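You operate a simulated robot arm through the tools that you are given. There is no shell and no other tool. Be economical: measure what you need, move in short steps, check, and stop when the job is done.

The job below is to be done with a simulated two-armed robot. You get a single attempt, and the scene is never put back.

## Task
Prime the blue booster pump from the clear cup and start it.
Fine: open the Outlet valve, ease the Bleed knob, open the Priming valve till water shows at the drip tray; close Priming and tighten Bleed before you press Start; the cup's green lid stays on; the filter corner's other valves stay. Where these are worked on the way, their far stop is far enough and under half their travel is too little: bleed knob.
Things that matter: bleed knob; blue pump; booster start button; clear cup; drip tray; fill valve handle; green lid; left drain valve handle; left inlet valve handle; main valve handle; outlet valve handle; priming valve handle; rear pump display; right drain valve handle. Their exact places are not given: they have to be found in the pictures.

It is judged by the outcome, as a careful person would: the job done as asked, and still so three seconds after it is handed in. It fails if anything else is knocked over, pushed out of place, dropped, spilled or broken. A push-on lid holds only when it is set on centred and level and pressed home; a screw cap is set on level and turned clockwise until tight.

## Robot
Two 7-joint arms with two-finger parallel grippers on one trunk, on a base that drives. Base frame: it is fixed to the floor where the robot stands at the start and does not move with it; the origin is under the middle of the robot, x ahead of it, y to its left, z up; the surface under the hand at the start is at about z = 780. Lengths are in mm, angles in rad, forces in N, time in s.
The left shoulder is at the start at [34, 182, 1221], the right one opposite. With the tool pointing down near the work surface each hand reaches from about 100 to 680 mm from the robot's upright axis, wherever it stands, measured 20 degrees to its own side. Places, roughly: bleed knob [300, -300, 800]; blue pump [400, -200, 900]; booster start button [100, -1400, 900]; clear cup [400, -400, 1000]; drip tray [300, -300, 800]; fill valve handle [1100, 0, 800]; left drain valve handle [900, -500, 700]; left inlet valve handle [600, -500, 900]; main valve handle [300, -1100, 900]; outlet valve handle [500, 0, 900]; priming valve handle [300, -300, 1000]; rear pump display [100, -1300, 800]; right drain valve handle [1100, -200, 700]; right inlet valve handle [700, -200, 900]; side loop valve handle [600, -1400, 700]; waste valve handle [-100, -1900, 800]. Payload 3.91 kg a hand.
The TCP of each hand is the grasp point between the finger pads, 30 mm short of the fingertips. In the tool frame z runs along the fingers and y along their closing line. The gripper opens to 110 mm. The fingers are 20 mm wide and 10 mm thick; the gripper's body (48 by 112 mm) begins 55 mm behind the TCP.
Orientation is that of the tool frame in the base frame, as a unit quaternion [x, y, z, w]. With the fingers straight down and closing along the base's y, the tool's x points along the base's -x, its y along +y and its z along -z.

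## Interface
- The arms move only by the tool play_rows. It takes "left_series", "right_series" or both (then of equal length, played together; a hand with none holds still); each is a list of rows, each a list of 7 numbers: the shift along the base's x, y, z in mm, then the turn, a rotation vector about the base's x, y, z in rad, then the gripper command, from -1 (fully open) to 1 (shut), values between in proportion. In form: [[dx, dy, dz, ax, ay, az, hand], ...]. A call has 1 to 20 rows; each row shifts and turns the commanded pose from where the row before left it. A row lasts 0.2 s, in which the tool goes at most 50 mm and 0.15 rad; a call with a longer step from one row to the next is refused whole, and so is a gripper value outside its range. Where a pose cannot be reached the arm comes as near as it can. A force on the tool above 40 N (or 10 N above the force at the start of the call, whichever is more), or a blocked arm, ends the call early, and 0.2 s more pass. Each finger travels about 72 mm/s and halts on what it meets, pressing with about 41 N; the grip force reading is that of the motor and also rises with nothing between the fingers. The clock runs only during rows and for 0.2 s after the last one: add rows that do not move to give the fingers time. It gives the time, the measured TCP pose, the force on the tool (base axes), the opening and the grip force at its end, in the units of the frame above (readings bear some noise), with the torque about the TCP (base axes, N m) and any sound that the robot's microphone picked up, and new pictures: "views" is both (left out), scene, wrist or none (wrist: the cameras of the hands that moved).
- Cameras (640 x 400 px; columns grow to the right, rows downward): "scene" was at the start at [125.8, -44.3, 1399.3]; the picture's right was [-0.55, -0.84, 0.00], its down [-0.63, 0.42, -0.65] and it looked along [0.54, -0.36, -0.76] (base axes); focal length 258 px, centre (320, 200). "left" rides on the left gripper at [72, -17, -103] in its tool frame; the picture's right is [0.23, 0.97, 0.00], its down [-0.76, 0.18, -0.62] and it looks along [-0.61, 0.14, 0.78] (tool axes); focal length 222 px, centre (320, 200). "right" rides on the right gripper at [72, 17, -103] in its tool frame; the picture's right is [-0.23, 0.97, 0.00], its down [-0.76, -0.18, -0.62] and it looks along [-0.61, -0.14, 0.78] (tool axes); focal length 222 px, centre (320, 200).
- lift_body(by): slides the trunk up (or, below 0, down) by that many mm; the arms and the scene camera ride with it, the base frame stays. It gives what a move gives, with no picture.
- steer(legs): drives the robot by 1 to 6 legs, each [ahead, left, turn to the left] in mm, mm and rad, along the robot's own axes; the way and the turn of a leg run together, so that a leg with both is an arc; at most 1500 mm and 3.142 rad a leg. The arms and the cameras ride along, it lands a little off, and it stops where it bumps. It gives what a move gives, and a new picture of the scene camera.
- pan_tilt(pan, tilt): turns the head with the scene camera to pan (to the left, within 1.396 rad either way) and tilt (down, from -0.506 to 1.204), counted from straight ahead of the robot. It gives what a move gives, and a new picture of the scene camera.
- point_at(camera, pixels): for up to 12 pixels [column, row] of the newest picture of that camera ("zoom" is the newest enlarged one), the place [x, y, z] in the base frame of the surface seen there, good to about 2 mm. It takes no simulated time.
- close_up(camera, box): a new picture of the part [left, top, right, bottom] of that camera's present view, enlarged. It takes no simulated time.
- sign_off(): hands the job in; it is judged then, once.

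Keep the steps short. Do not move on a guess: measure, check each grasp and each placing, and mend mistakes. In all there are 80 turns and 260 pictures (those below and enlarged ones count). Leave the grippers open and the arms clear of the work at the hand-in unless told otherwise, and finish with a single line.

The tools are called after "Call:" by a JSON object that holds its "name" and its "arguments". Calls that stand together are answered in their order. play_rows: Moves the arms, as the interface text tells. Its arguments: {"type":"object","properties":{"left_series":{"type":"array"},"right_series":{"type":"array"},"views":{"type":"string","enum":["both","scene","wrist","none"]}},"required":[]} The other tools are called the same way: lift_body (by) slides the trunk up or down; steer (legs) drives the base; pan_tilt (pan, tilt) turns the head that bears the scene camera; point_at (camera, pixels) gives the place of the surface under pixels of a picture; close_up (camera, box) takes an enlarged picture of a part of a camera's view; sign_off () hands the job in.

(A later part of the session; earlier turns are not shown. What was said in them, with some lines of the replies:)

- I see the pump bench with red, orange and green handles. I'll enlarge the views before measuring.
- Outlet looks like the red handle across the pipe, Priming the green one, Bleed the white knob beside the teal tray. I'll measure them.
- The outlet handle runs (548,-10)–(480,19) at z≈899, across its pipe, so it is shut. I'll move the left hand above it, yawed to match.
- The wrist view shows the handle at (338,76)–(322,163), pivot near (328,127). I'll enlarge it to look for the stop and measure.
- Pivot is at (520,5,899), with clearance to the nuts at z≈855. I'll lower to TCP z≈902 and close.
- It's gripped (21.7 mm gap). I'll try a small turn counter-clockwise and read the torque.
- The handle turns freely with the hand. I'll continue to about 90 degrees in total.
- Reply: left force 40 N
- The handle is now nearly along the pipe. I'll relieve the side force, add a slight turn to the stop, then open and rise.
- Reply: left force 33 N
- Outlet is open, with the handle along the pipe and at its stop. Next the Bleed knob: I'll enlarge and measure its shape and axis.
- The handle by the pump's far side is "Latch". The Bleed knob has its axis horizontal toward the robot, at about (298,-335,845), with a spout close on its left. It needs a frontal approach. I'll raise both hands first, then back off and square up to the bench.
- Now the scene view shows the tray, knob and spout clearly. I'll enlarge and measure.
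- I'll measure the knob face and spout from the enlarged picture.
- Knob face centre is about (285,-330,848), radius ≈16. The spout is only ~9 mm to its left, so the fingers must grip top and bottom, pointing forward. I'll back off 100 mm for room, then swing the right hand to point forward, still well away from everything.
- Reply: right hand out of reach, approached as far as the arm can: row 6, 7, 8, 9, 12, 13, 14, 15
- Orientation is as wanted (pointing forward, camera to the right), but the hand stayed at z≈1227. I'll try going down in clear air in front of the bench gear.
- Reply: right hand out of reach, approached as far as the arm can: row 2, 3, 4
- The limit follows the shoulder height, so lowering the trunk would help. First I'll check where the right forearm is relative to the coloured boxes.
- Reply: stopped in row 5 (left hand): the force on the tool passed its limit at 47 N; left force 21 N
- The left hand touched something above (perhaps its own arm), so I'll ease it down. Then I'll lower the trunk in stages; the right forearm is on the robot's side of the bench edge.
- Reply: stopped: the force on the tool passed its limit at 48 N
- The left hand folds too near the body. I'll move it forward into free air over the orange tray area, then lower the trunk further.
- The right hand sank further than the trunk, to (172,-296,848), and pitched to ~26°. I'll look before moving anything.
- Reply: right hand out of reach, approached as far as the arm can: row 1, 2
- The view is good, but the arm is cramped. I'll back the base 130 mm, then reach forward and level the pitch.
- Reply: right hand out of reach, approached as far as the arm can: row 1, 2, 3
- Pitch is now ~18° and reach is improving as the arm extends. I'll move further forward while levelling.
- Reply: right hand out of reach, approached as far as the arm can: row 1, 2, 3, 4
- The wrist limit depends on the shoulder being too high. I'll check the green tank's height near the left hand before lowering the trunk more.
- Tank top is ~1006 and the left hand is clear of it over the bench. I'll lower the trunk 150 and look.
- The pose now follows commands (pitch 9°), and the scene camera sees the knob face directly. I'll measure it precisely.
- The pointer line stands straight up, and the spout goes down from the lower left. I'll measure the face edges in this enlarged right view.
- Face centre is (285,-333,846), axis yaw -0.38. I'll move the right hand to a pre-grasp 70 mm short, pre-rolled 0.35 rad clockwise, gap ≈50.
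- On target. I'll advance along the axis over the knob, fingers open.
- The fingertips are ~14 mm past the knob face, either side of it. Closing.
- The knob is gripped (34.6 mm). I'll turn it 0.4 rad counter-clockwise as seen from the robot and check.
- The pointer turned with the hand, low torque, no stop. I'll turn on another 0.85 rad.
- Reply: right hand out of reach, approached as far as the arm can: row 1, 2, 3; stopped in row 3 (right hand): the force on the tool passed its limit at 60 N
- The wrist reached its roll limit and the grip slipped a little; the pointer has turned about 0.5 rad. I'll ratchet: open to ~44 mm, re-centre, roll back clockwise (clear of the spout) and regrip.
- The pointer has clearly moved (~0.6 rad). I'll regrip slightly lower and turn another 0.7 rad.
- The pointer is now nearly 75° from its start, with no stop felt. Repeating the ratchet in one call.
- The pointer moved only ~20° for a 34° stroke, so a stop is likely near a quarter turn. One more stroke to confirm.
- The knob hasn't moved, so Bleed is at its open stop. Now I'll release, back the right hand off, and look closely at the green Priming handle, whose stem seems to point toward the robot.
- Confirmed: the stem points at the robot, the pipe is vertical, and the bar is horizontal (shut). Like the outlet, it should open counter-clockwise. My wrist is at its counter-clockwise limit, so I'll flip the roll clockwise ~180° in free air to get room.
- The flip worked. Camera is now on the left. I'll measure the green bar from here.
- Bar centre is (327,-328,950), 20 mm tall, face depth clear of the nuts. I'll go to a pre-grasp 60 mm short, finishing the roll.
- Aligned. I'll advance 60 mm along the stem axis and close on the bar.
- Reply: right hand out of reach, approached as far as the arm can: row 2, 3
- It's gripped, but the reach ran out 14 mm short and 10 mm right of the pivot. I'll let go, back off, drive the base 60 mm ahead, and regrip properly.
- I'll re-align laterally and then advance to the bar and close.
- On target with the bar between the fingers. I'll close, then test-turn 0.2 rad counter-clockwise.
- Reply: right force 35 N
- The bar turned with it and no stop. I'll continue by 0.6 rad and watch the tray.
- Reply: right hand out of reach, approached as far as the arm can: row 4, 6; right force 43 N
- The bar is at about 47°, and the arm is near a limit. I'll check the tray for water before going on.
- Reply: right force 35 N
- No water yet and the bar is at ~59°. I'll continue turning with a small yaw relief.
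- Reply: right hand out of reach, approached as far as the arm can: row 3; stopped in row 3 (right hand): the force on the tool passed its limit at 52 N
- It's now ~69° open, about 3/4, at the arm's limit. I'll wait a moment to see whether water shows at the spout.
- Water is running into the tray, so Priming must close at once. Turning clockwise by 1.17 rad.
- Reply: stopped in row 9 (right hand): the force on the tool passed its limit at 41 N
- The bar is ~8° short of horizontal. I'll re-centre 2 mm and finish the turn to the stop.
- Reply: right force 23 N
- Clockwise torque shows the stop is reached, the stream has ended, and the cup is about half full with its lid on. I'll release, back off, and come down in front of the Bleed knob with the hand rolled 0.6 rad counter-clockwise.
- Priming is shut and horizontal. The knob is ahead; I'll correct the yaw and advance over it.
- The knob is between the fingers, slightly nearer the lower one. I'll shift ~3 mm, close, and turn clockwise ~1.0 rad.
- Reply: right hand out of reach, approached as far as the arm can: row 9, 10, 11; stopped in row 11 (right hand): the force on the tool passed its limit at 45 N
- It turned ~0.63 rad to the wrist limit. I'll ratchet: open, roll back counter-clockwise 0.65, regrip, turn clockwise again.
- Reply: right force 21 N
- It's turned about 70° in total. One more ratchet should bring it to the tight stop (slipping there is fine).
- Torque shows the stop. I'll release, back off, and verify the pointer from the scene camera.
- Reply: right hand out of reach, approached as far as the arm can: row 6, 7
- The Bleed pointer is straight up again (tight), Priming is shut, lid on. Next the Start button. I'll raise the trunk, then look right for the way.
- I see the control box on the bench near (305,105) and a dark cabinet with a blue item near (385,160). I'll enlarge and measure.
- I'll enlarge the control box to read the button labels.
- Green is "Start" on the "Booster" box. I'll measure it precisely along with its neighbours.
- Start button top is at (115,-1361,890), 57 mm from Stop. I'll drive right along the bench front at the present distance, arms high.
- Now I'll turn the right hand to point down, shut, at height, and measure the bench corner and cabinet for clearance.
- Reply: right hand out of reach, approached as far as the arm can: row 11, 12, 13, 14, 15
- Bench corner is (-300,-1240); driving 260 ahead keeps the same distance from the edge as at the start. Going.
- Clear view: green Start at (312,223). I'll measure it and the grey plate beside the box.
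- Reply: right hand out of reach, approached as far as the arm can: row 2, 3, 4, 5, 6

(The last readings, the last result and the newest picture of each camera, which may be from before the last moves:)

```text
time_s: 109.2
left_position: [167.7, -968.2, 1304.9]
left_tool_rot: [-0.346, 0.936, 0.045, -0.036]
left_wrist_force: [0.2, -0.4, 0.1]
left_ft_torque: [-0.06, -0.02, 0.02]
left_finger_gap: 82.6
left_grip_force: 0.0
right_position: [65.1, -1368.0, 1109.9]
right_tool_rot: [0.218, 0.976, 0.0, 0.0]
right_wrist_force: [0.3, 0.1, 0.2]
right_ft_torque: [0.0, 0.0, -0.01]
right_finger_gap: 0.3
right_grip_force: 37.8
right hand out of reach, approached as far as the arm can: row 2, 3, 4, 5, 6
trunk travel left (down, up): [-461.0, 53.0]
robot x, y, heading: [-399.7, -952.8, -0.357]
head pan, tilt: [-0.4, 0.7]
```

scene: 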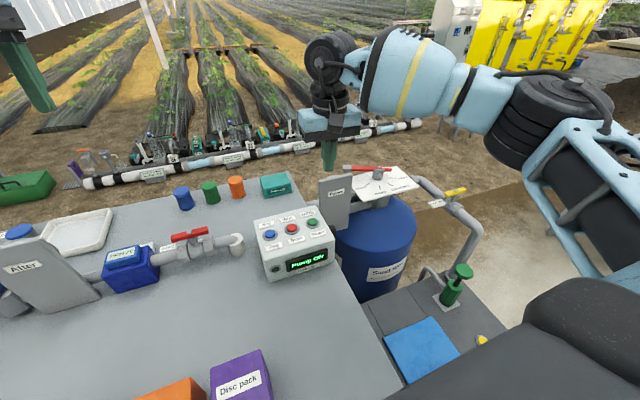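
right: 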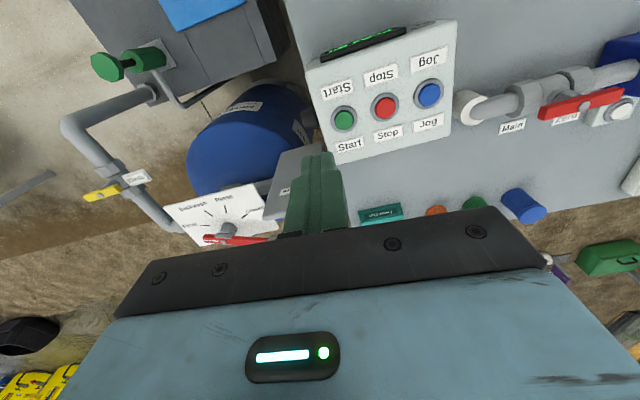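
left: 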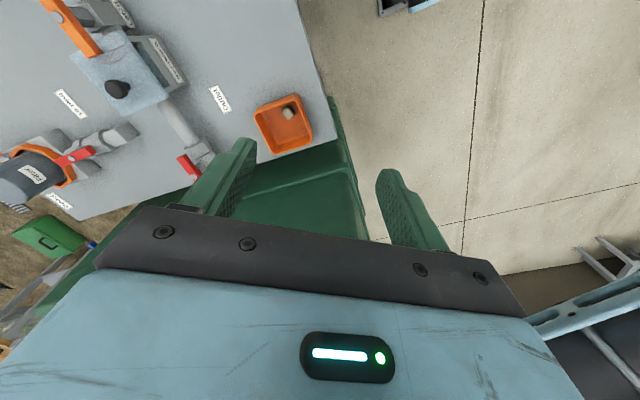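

I'm at (65,-1368,1110); the button is at (114,-1362,891). I'll move over it while descending to tip z≈930.

Call:
{"name": "play_rows", "arguments": {"right_series": [[12, 1.5, -25, 0, 0, 0, 1], [12, 1.5, -25, 0, 0, 0, 1], [12, 1.5, -30, 0, 0, 0, 1], [13, 1.5, -30, 0, 0, 0, 1], [0, 0, -20, 0, 0, 0, 1], [0, 0, 0, 0, 0, 0, 1]]}}

```text
time_s: 110.6
left_position: [167.0, -968.4, 1304.5]
left_tool_rot: [-0.347, 0.936, 0.045, -0.037]
left_wrist_force: [-0.1, -0.1, -0.5]
left_ft_torque: [0.01, -0.01, 0.01]
left_finger_gap: 82.7
left_grip_force: 0.1
right_position: [76.2, -1396.5, 1004.8]
right_tool_rot: [0.219, 0.976, 0.0, 0.002]
right_wrist_force: [0.1, -0.1, 0.1]
right_ft_torque: [-0.01, -0.01, 0.01]
right_finger_gap: 0.2
right_grip_force: 37.6
right hand out of reach, approached as far as the arm can: row 1, 2, 3, 4
trunk travel left (down, up): [-461.0, 53.0]
robot x, y, heading: [-402.4, -947.7, -0.351]
head pan, tilt: [-0.4, 0.7]
```

scene: 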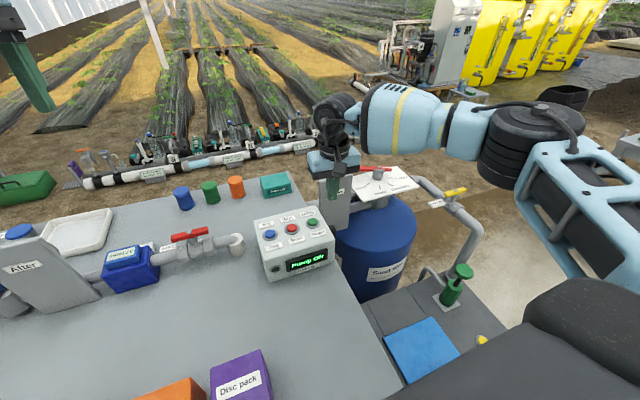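
right: 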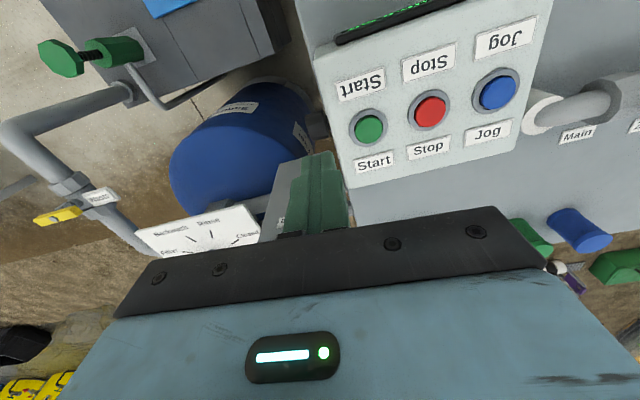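

I drifted right. I'll move left and ahead toward (114,-1362) at this height.

Call:
{"name": "play_rows", "arguments": {"right_series": [[5, 20, 0, 0, 0, 0, 1], [10, 14, 0, 0, 0, 0, 1], [12, 0, 0, 0, 0, 0, 1], [12, 0, 0, 0, 0, 0, 1], [0, 0, 0, 0, 0, 0, 1]], "views": "wrist"}}

```text
time_s: 111.8
left_position: [166.6, -968.4, 1305.3]
left_tool_rot: [-0.346, 0.936, 0.044, -0.036]
left_wrist_force: [-0.3, 0.3, 0.2]
left_ft_torque: [-0.01, -0.02, -0.02]
left_finger_gap: 82.4
left_grip_force: 0.2
right_position: [71.6, -1374.5, 1009.9]
right_tool_rot: [0.219, 0.976, 0.0, 0.001]
right_wrist_force: [-0.4, 0.4, -0.2]
right_ft_torque: [0.02, 0.02, 0.02]
right_finger_gap: 0.0
right_grip_force: 37.4
right hand out of reach, approached as far as the arm can: row 1, 2, 3, 4
trunk travel left (down, up): [-461.0, 53.0]
robot x, y, heading: [-405.2, -946.2, -0.347]
head pan, tilt: [-0.4, 0.7]
```

right: 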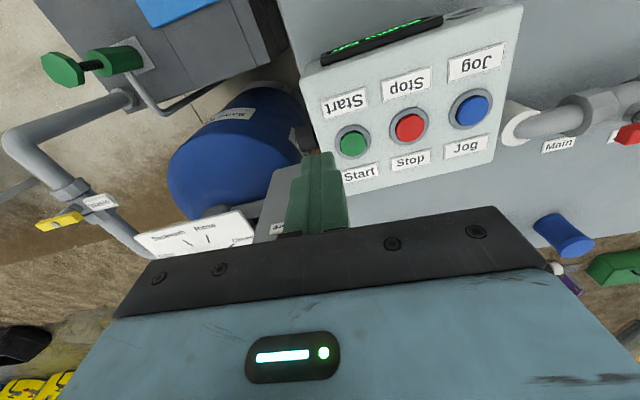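

Reach ends ~45 mm short with a vertical tool. Tilting the fingers forward 0.45 rad gains that without driving closer.

Call:
{"name": "play_rows", "arguments": {"right_series": [[0, 0, 0, -0.05, -0.135, 0, 1], [5, 4, -5, -0.05, -0.135, 0, 1], [10, 5, -10, -0.05, -0.135, 0, 1], [10, 5, -10, 0, 0, 0, 1], [5, 3, -10, 0, 0, 0, 1], [0, 0, 0, 0, 0, 0, 1]]}}

```text
time_s: 113.2
left_position: [166.5, -966.9, 1304.0]
left_tool_rot: [-0.346, 0.936, 0.045, -0.037]
left_wrist_force: [0.4, -0.4, 0.6]
left_ft_torque: [0.02, -0.01, 0.02]
left_finger_gap: 82.3
left_grip_force: 0.0
right_position: [103.0, -1358.8, 973.8]
right_tool_rot: [0.213, 0.953, -0.028, 0.212]
right_wrist_force: [0.2, 0.1, 0.1]
right_ft_torque: [0.0, 0.0, 0.01]
right_finger_gap: 0.0
right_grip_force: 37.4
trunk travel left (down, up): [-461.0, 53.0]
robot x, y, heading: [-397.7, -952.0, -0.351]
head pan, tilt: [-0.4, 0.7]
```

scene: 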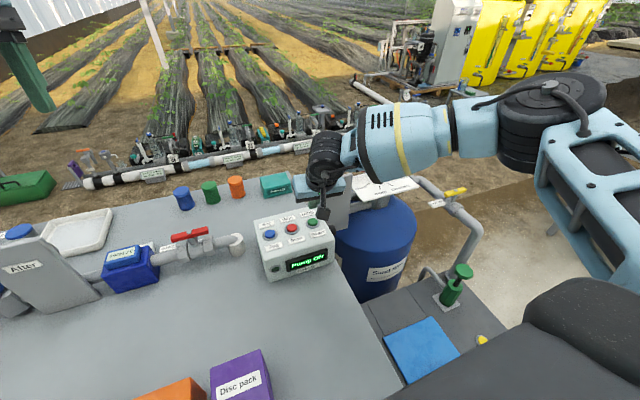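
right: 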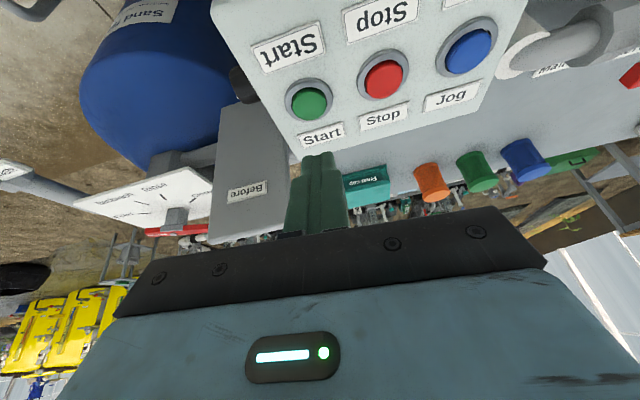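

The tip is over the Start button. I'll shift 6 mm forward for the leading corner and descend slowly to press.

Call:
{"name": "play_rows", "arguments": {"right_series": [[5.5, -2, -16, 0, 0, 0, 1], [0, 0, -16, 0, 0, 0, 1], [0, 0, -13, 0, 0, 0, 1], [0, 0, -3, 0, 0, 0, 1], [0, 0, -3, 0, 0, 0, 1], [0, 0, -3, 0, 0, 0, 1], [0, 0, -3, 0, 0, 0, 1], [0, 0, 0, 0, 0, 0, 1]]}}

Call:
{"name": "close_up", "arguments": {"camera": "scene", "box": [245, 190, 365, 290]}}

```text
time_s: 115.0
left_position: [167.3, -967.0, 1305.0]
left_tool_rot: [-0.346, 0.936, 0.044, -0.038]
left_wrist_force: [-0.2, 0.2, -0.6]
left_ft_torque: [0.02, -0.04, 0.0]
left_finger_gap: 82.7
left_grip_force: 0.0
right_position: [103.2, -1362.1, 919.3]
right_tool_rot: [0.213, 0.953, -0.027, 0.213]
right_wrist_force: [0.7, 0.8, 1.5]
right_ft_torque: [0.01, -0.02, 0.03]
right_finger_gap: 0.2
right_grip_force: 37.5
right hand out of reach, approached as far as the arm can: row 4
trunk travel left (down, up): [-461.0, 53.0]
robot x, y, heading: [-399.0, -949.5, -0.352]
head pan, tilt: [-0.4, 0.7]
heard: click
```

scene: 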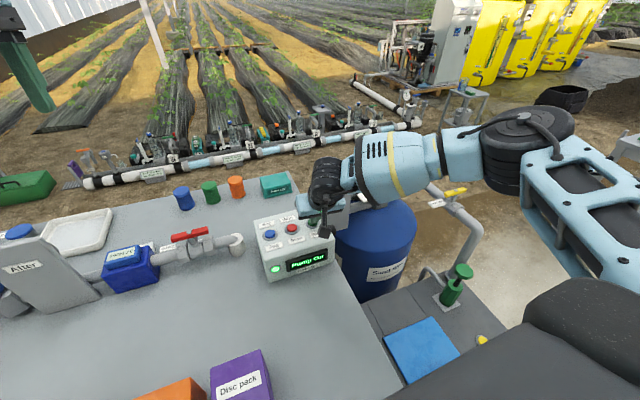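
right: 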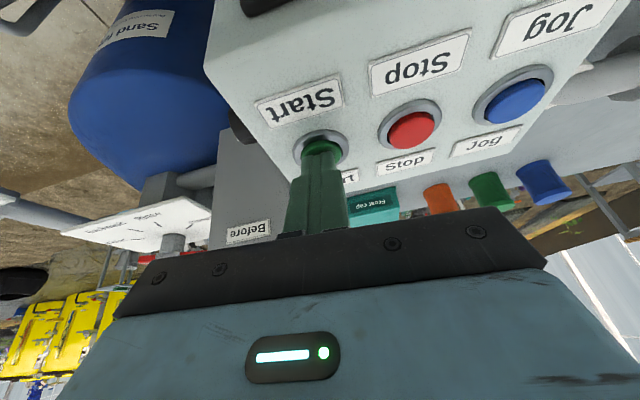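

```text
4.00 times, centred on (305, 240) of scene
```

zoom: 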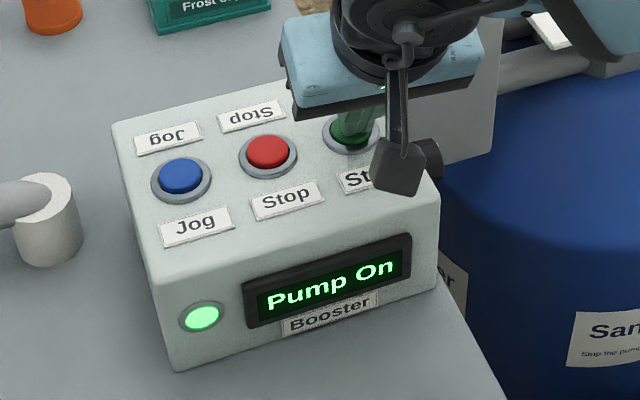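

A click was heard, the display reads "Pump On" and the lamp is lit. I'll lift straight up and clear, open the hands, and check.

Call:
{"name": "play_rows", "arguments": {"right_series": [[0, 0, 20, 0, 0, 0, 1], [0, 0, 40, 0, 0, 0, 1], [0, 0, 45, 0, 0, 0, 1], [-20, 5, 40, 0, 0, 0, 0], [-20, 5, 30, 0, 0, 0, -0.8], [-20, 5, 20, 0, 0, 0, -0.8], [0, 0, 0, 0, 0, 0, -0.8], [0, 0, 0, 0, 0, 0, -0.8]], "views": "scene"}}

Call:
{"name": "pan_tilt", "arguments": {"pan": 0.5, "tilt": 0.5}}

```text
time_s: 116.8
left_position: [166.9, -968.0, 1303.6]
left_tool_rot: [-0.346, 0.937, 0.046, -0.037]
left_wrist_force: [-0.3, -0.3, -0.3]
left_ft_torque: [0.02, 0.02, 0.01]
left_finger_gap: 82.6
left_grip_force: 0.0
right_position: [47.1, -1345.4, 1111.2]
right_tool_rot: [0.213, 0.953, -0.029, 0.213]
right_wrist_force: [0.9, 0.7, 0.0]
right_ft_torque: [-0.01, -0.01, 0.03]
right_finger_gap: 99.0
right_grip_force: 0.1
trunk travel left (down, up): [-461.0, 53.0]
robot x, y, heading: [-399.4, -947.9, -0.348]
head pan, tilt: [-0.4, 0.7]
```

scene: 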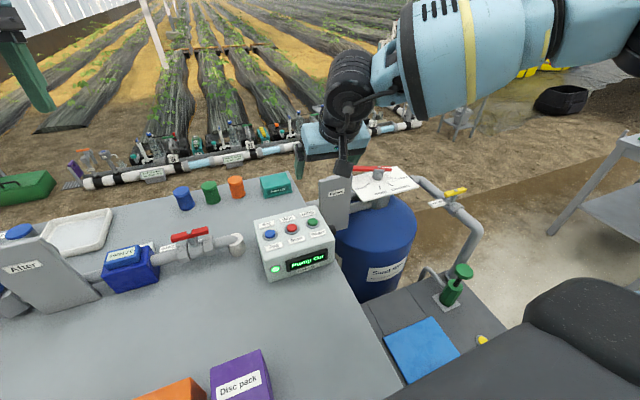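

```text
time_s: 118.0
left_position: [166.7, -967.6, 1305.5]
left_tool_rot: [-0.346, 0.936, 0.045, -0.036]
left_wrist_force: [0.2, 0.0, 0.2]
left_ft_torque: [-0.02, 0.03, 0.02]
left_finger_gap: 82.6
left_grip_force: 0.2
right_position: [47.3, -1344.5, 1110.5]
right_tool_rot: [0.214, 0.953, -0.029, 0.211]
right_wrist_force: [0.1, -0.1, -0.2]
right_ft_torque: [0.01, -0.02, -0.02]
right_finger_gap: 99.0
right_grip_force: 0.1
trunk travel left (down, up): [-461.0, 53.0]
robot x, y, heading: [-402.0, -952.4, -0.349]
head pan, tilt: [0.499, 0.499]
```

scene: 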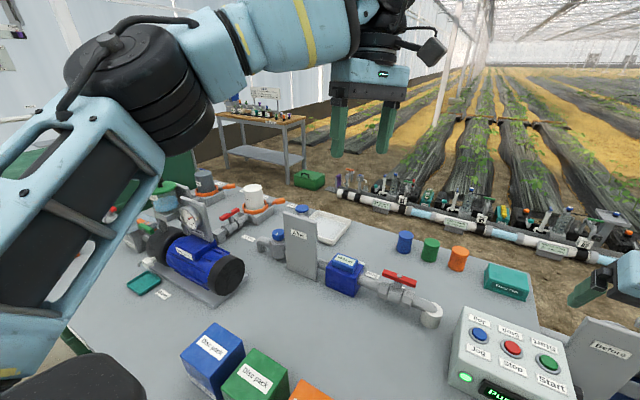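

The pump is running and everything on the bench is in place. I'll take one enlarged check of the pump, gauge and tray.

Call:
{"name": "close_up", "arguments": {"camera": "scene", "box": [110, 170, 290, 310]}}

Call:
{"name": "close_up", "arguments": {"camera": "scene", "box": [440, 300, 600, 400]}}

```text
2.86 times, centred on (200, 240) of scene
```

zoom: 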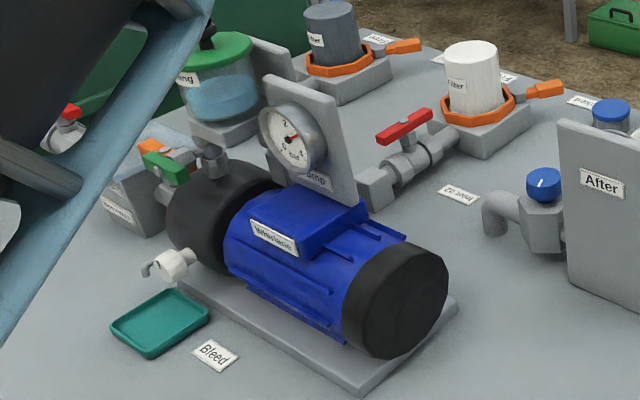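

```text
4.00 times, centred on (520, 350) of scene
```

zoom: 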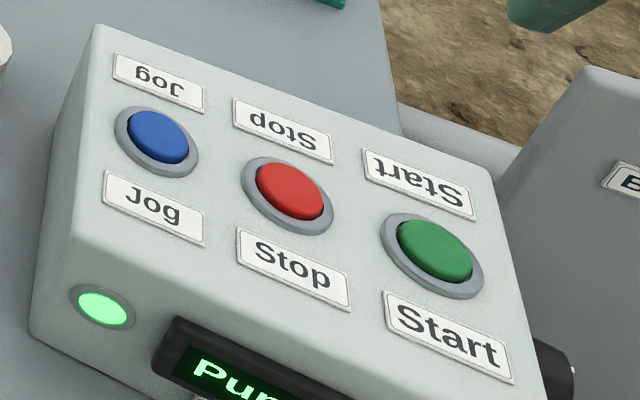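

The gauge shows pressure, no leak at Bleed, lid on, lamp green. Handing in.

Call:
{"name": "sign_off", "arguments": {}}

```text
The job is handed in.
```

The booster pump is primed and running: the display reads "Pump On", Outlet is open, Priming is closed, Bleed is tight, and the green lid never came off.
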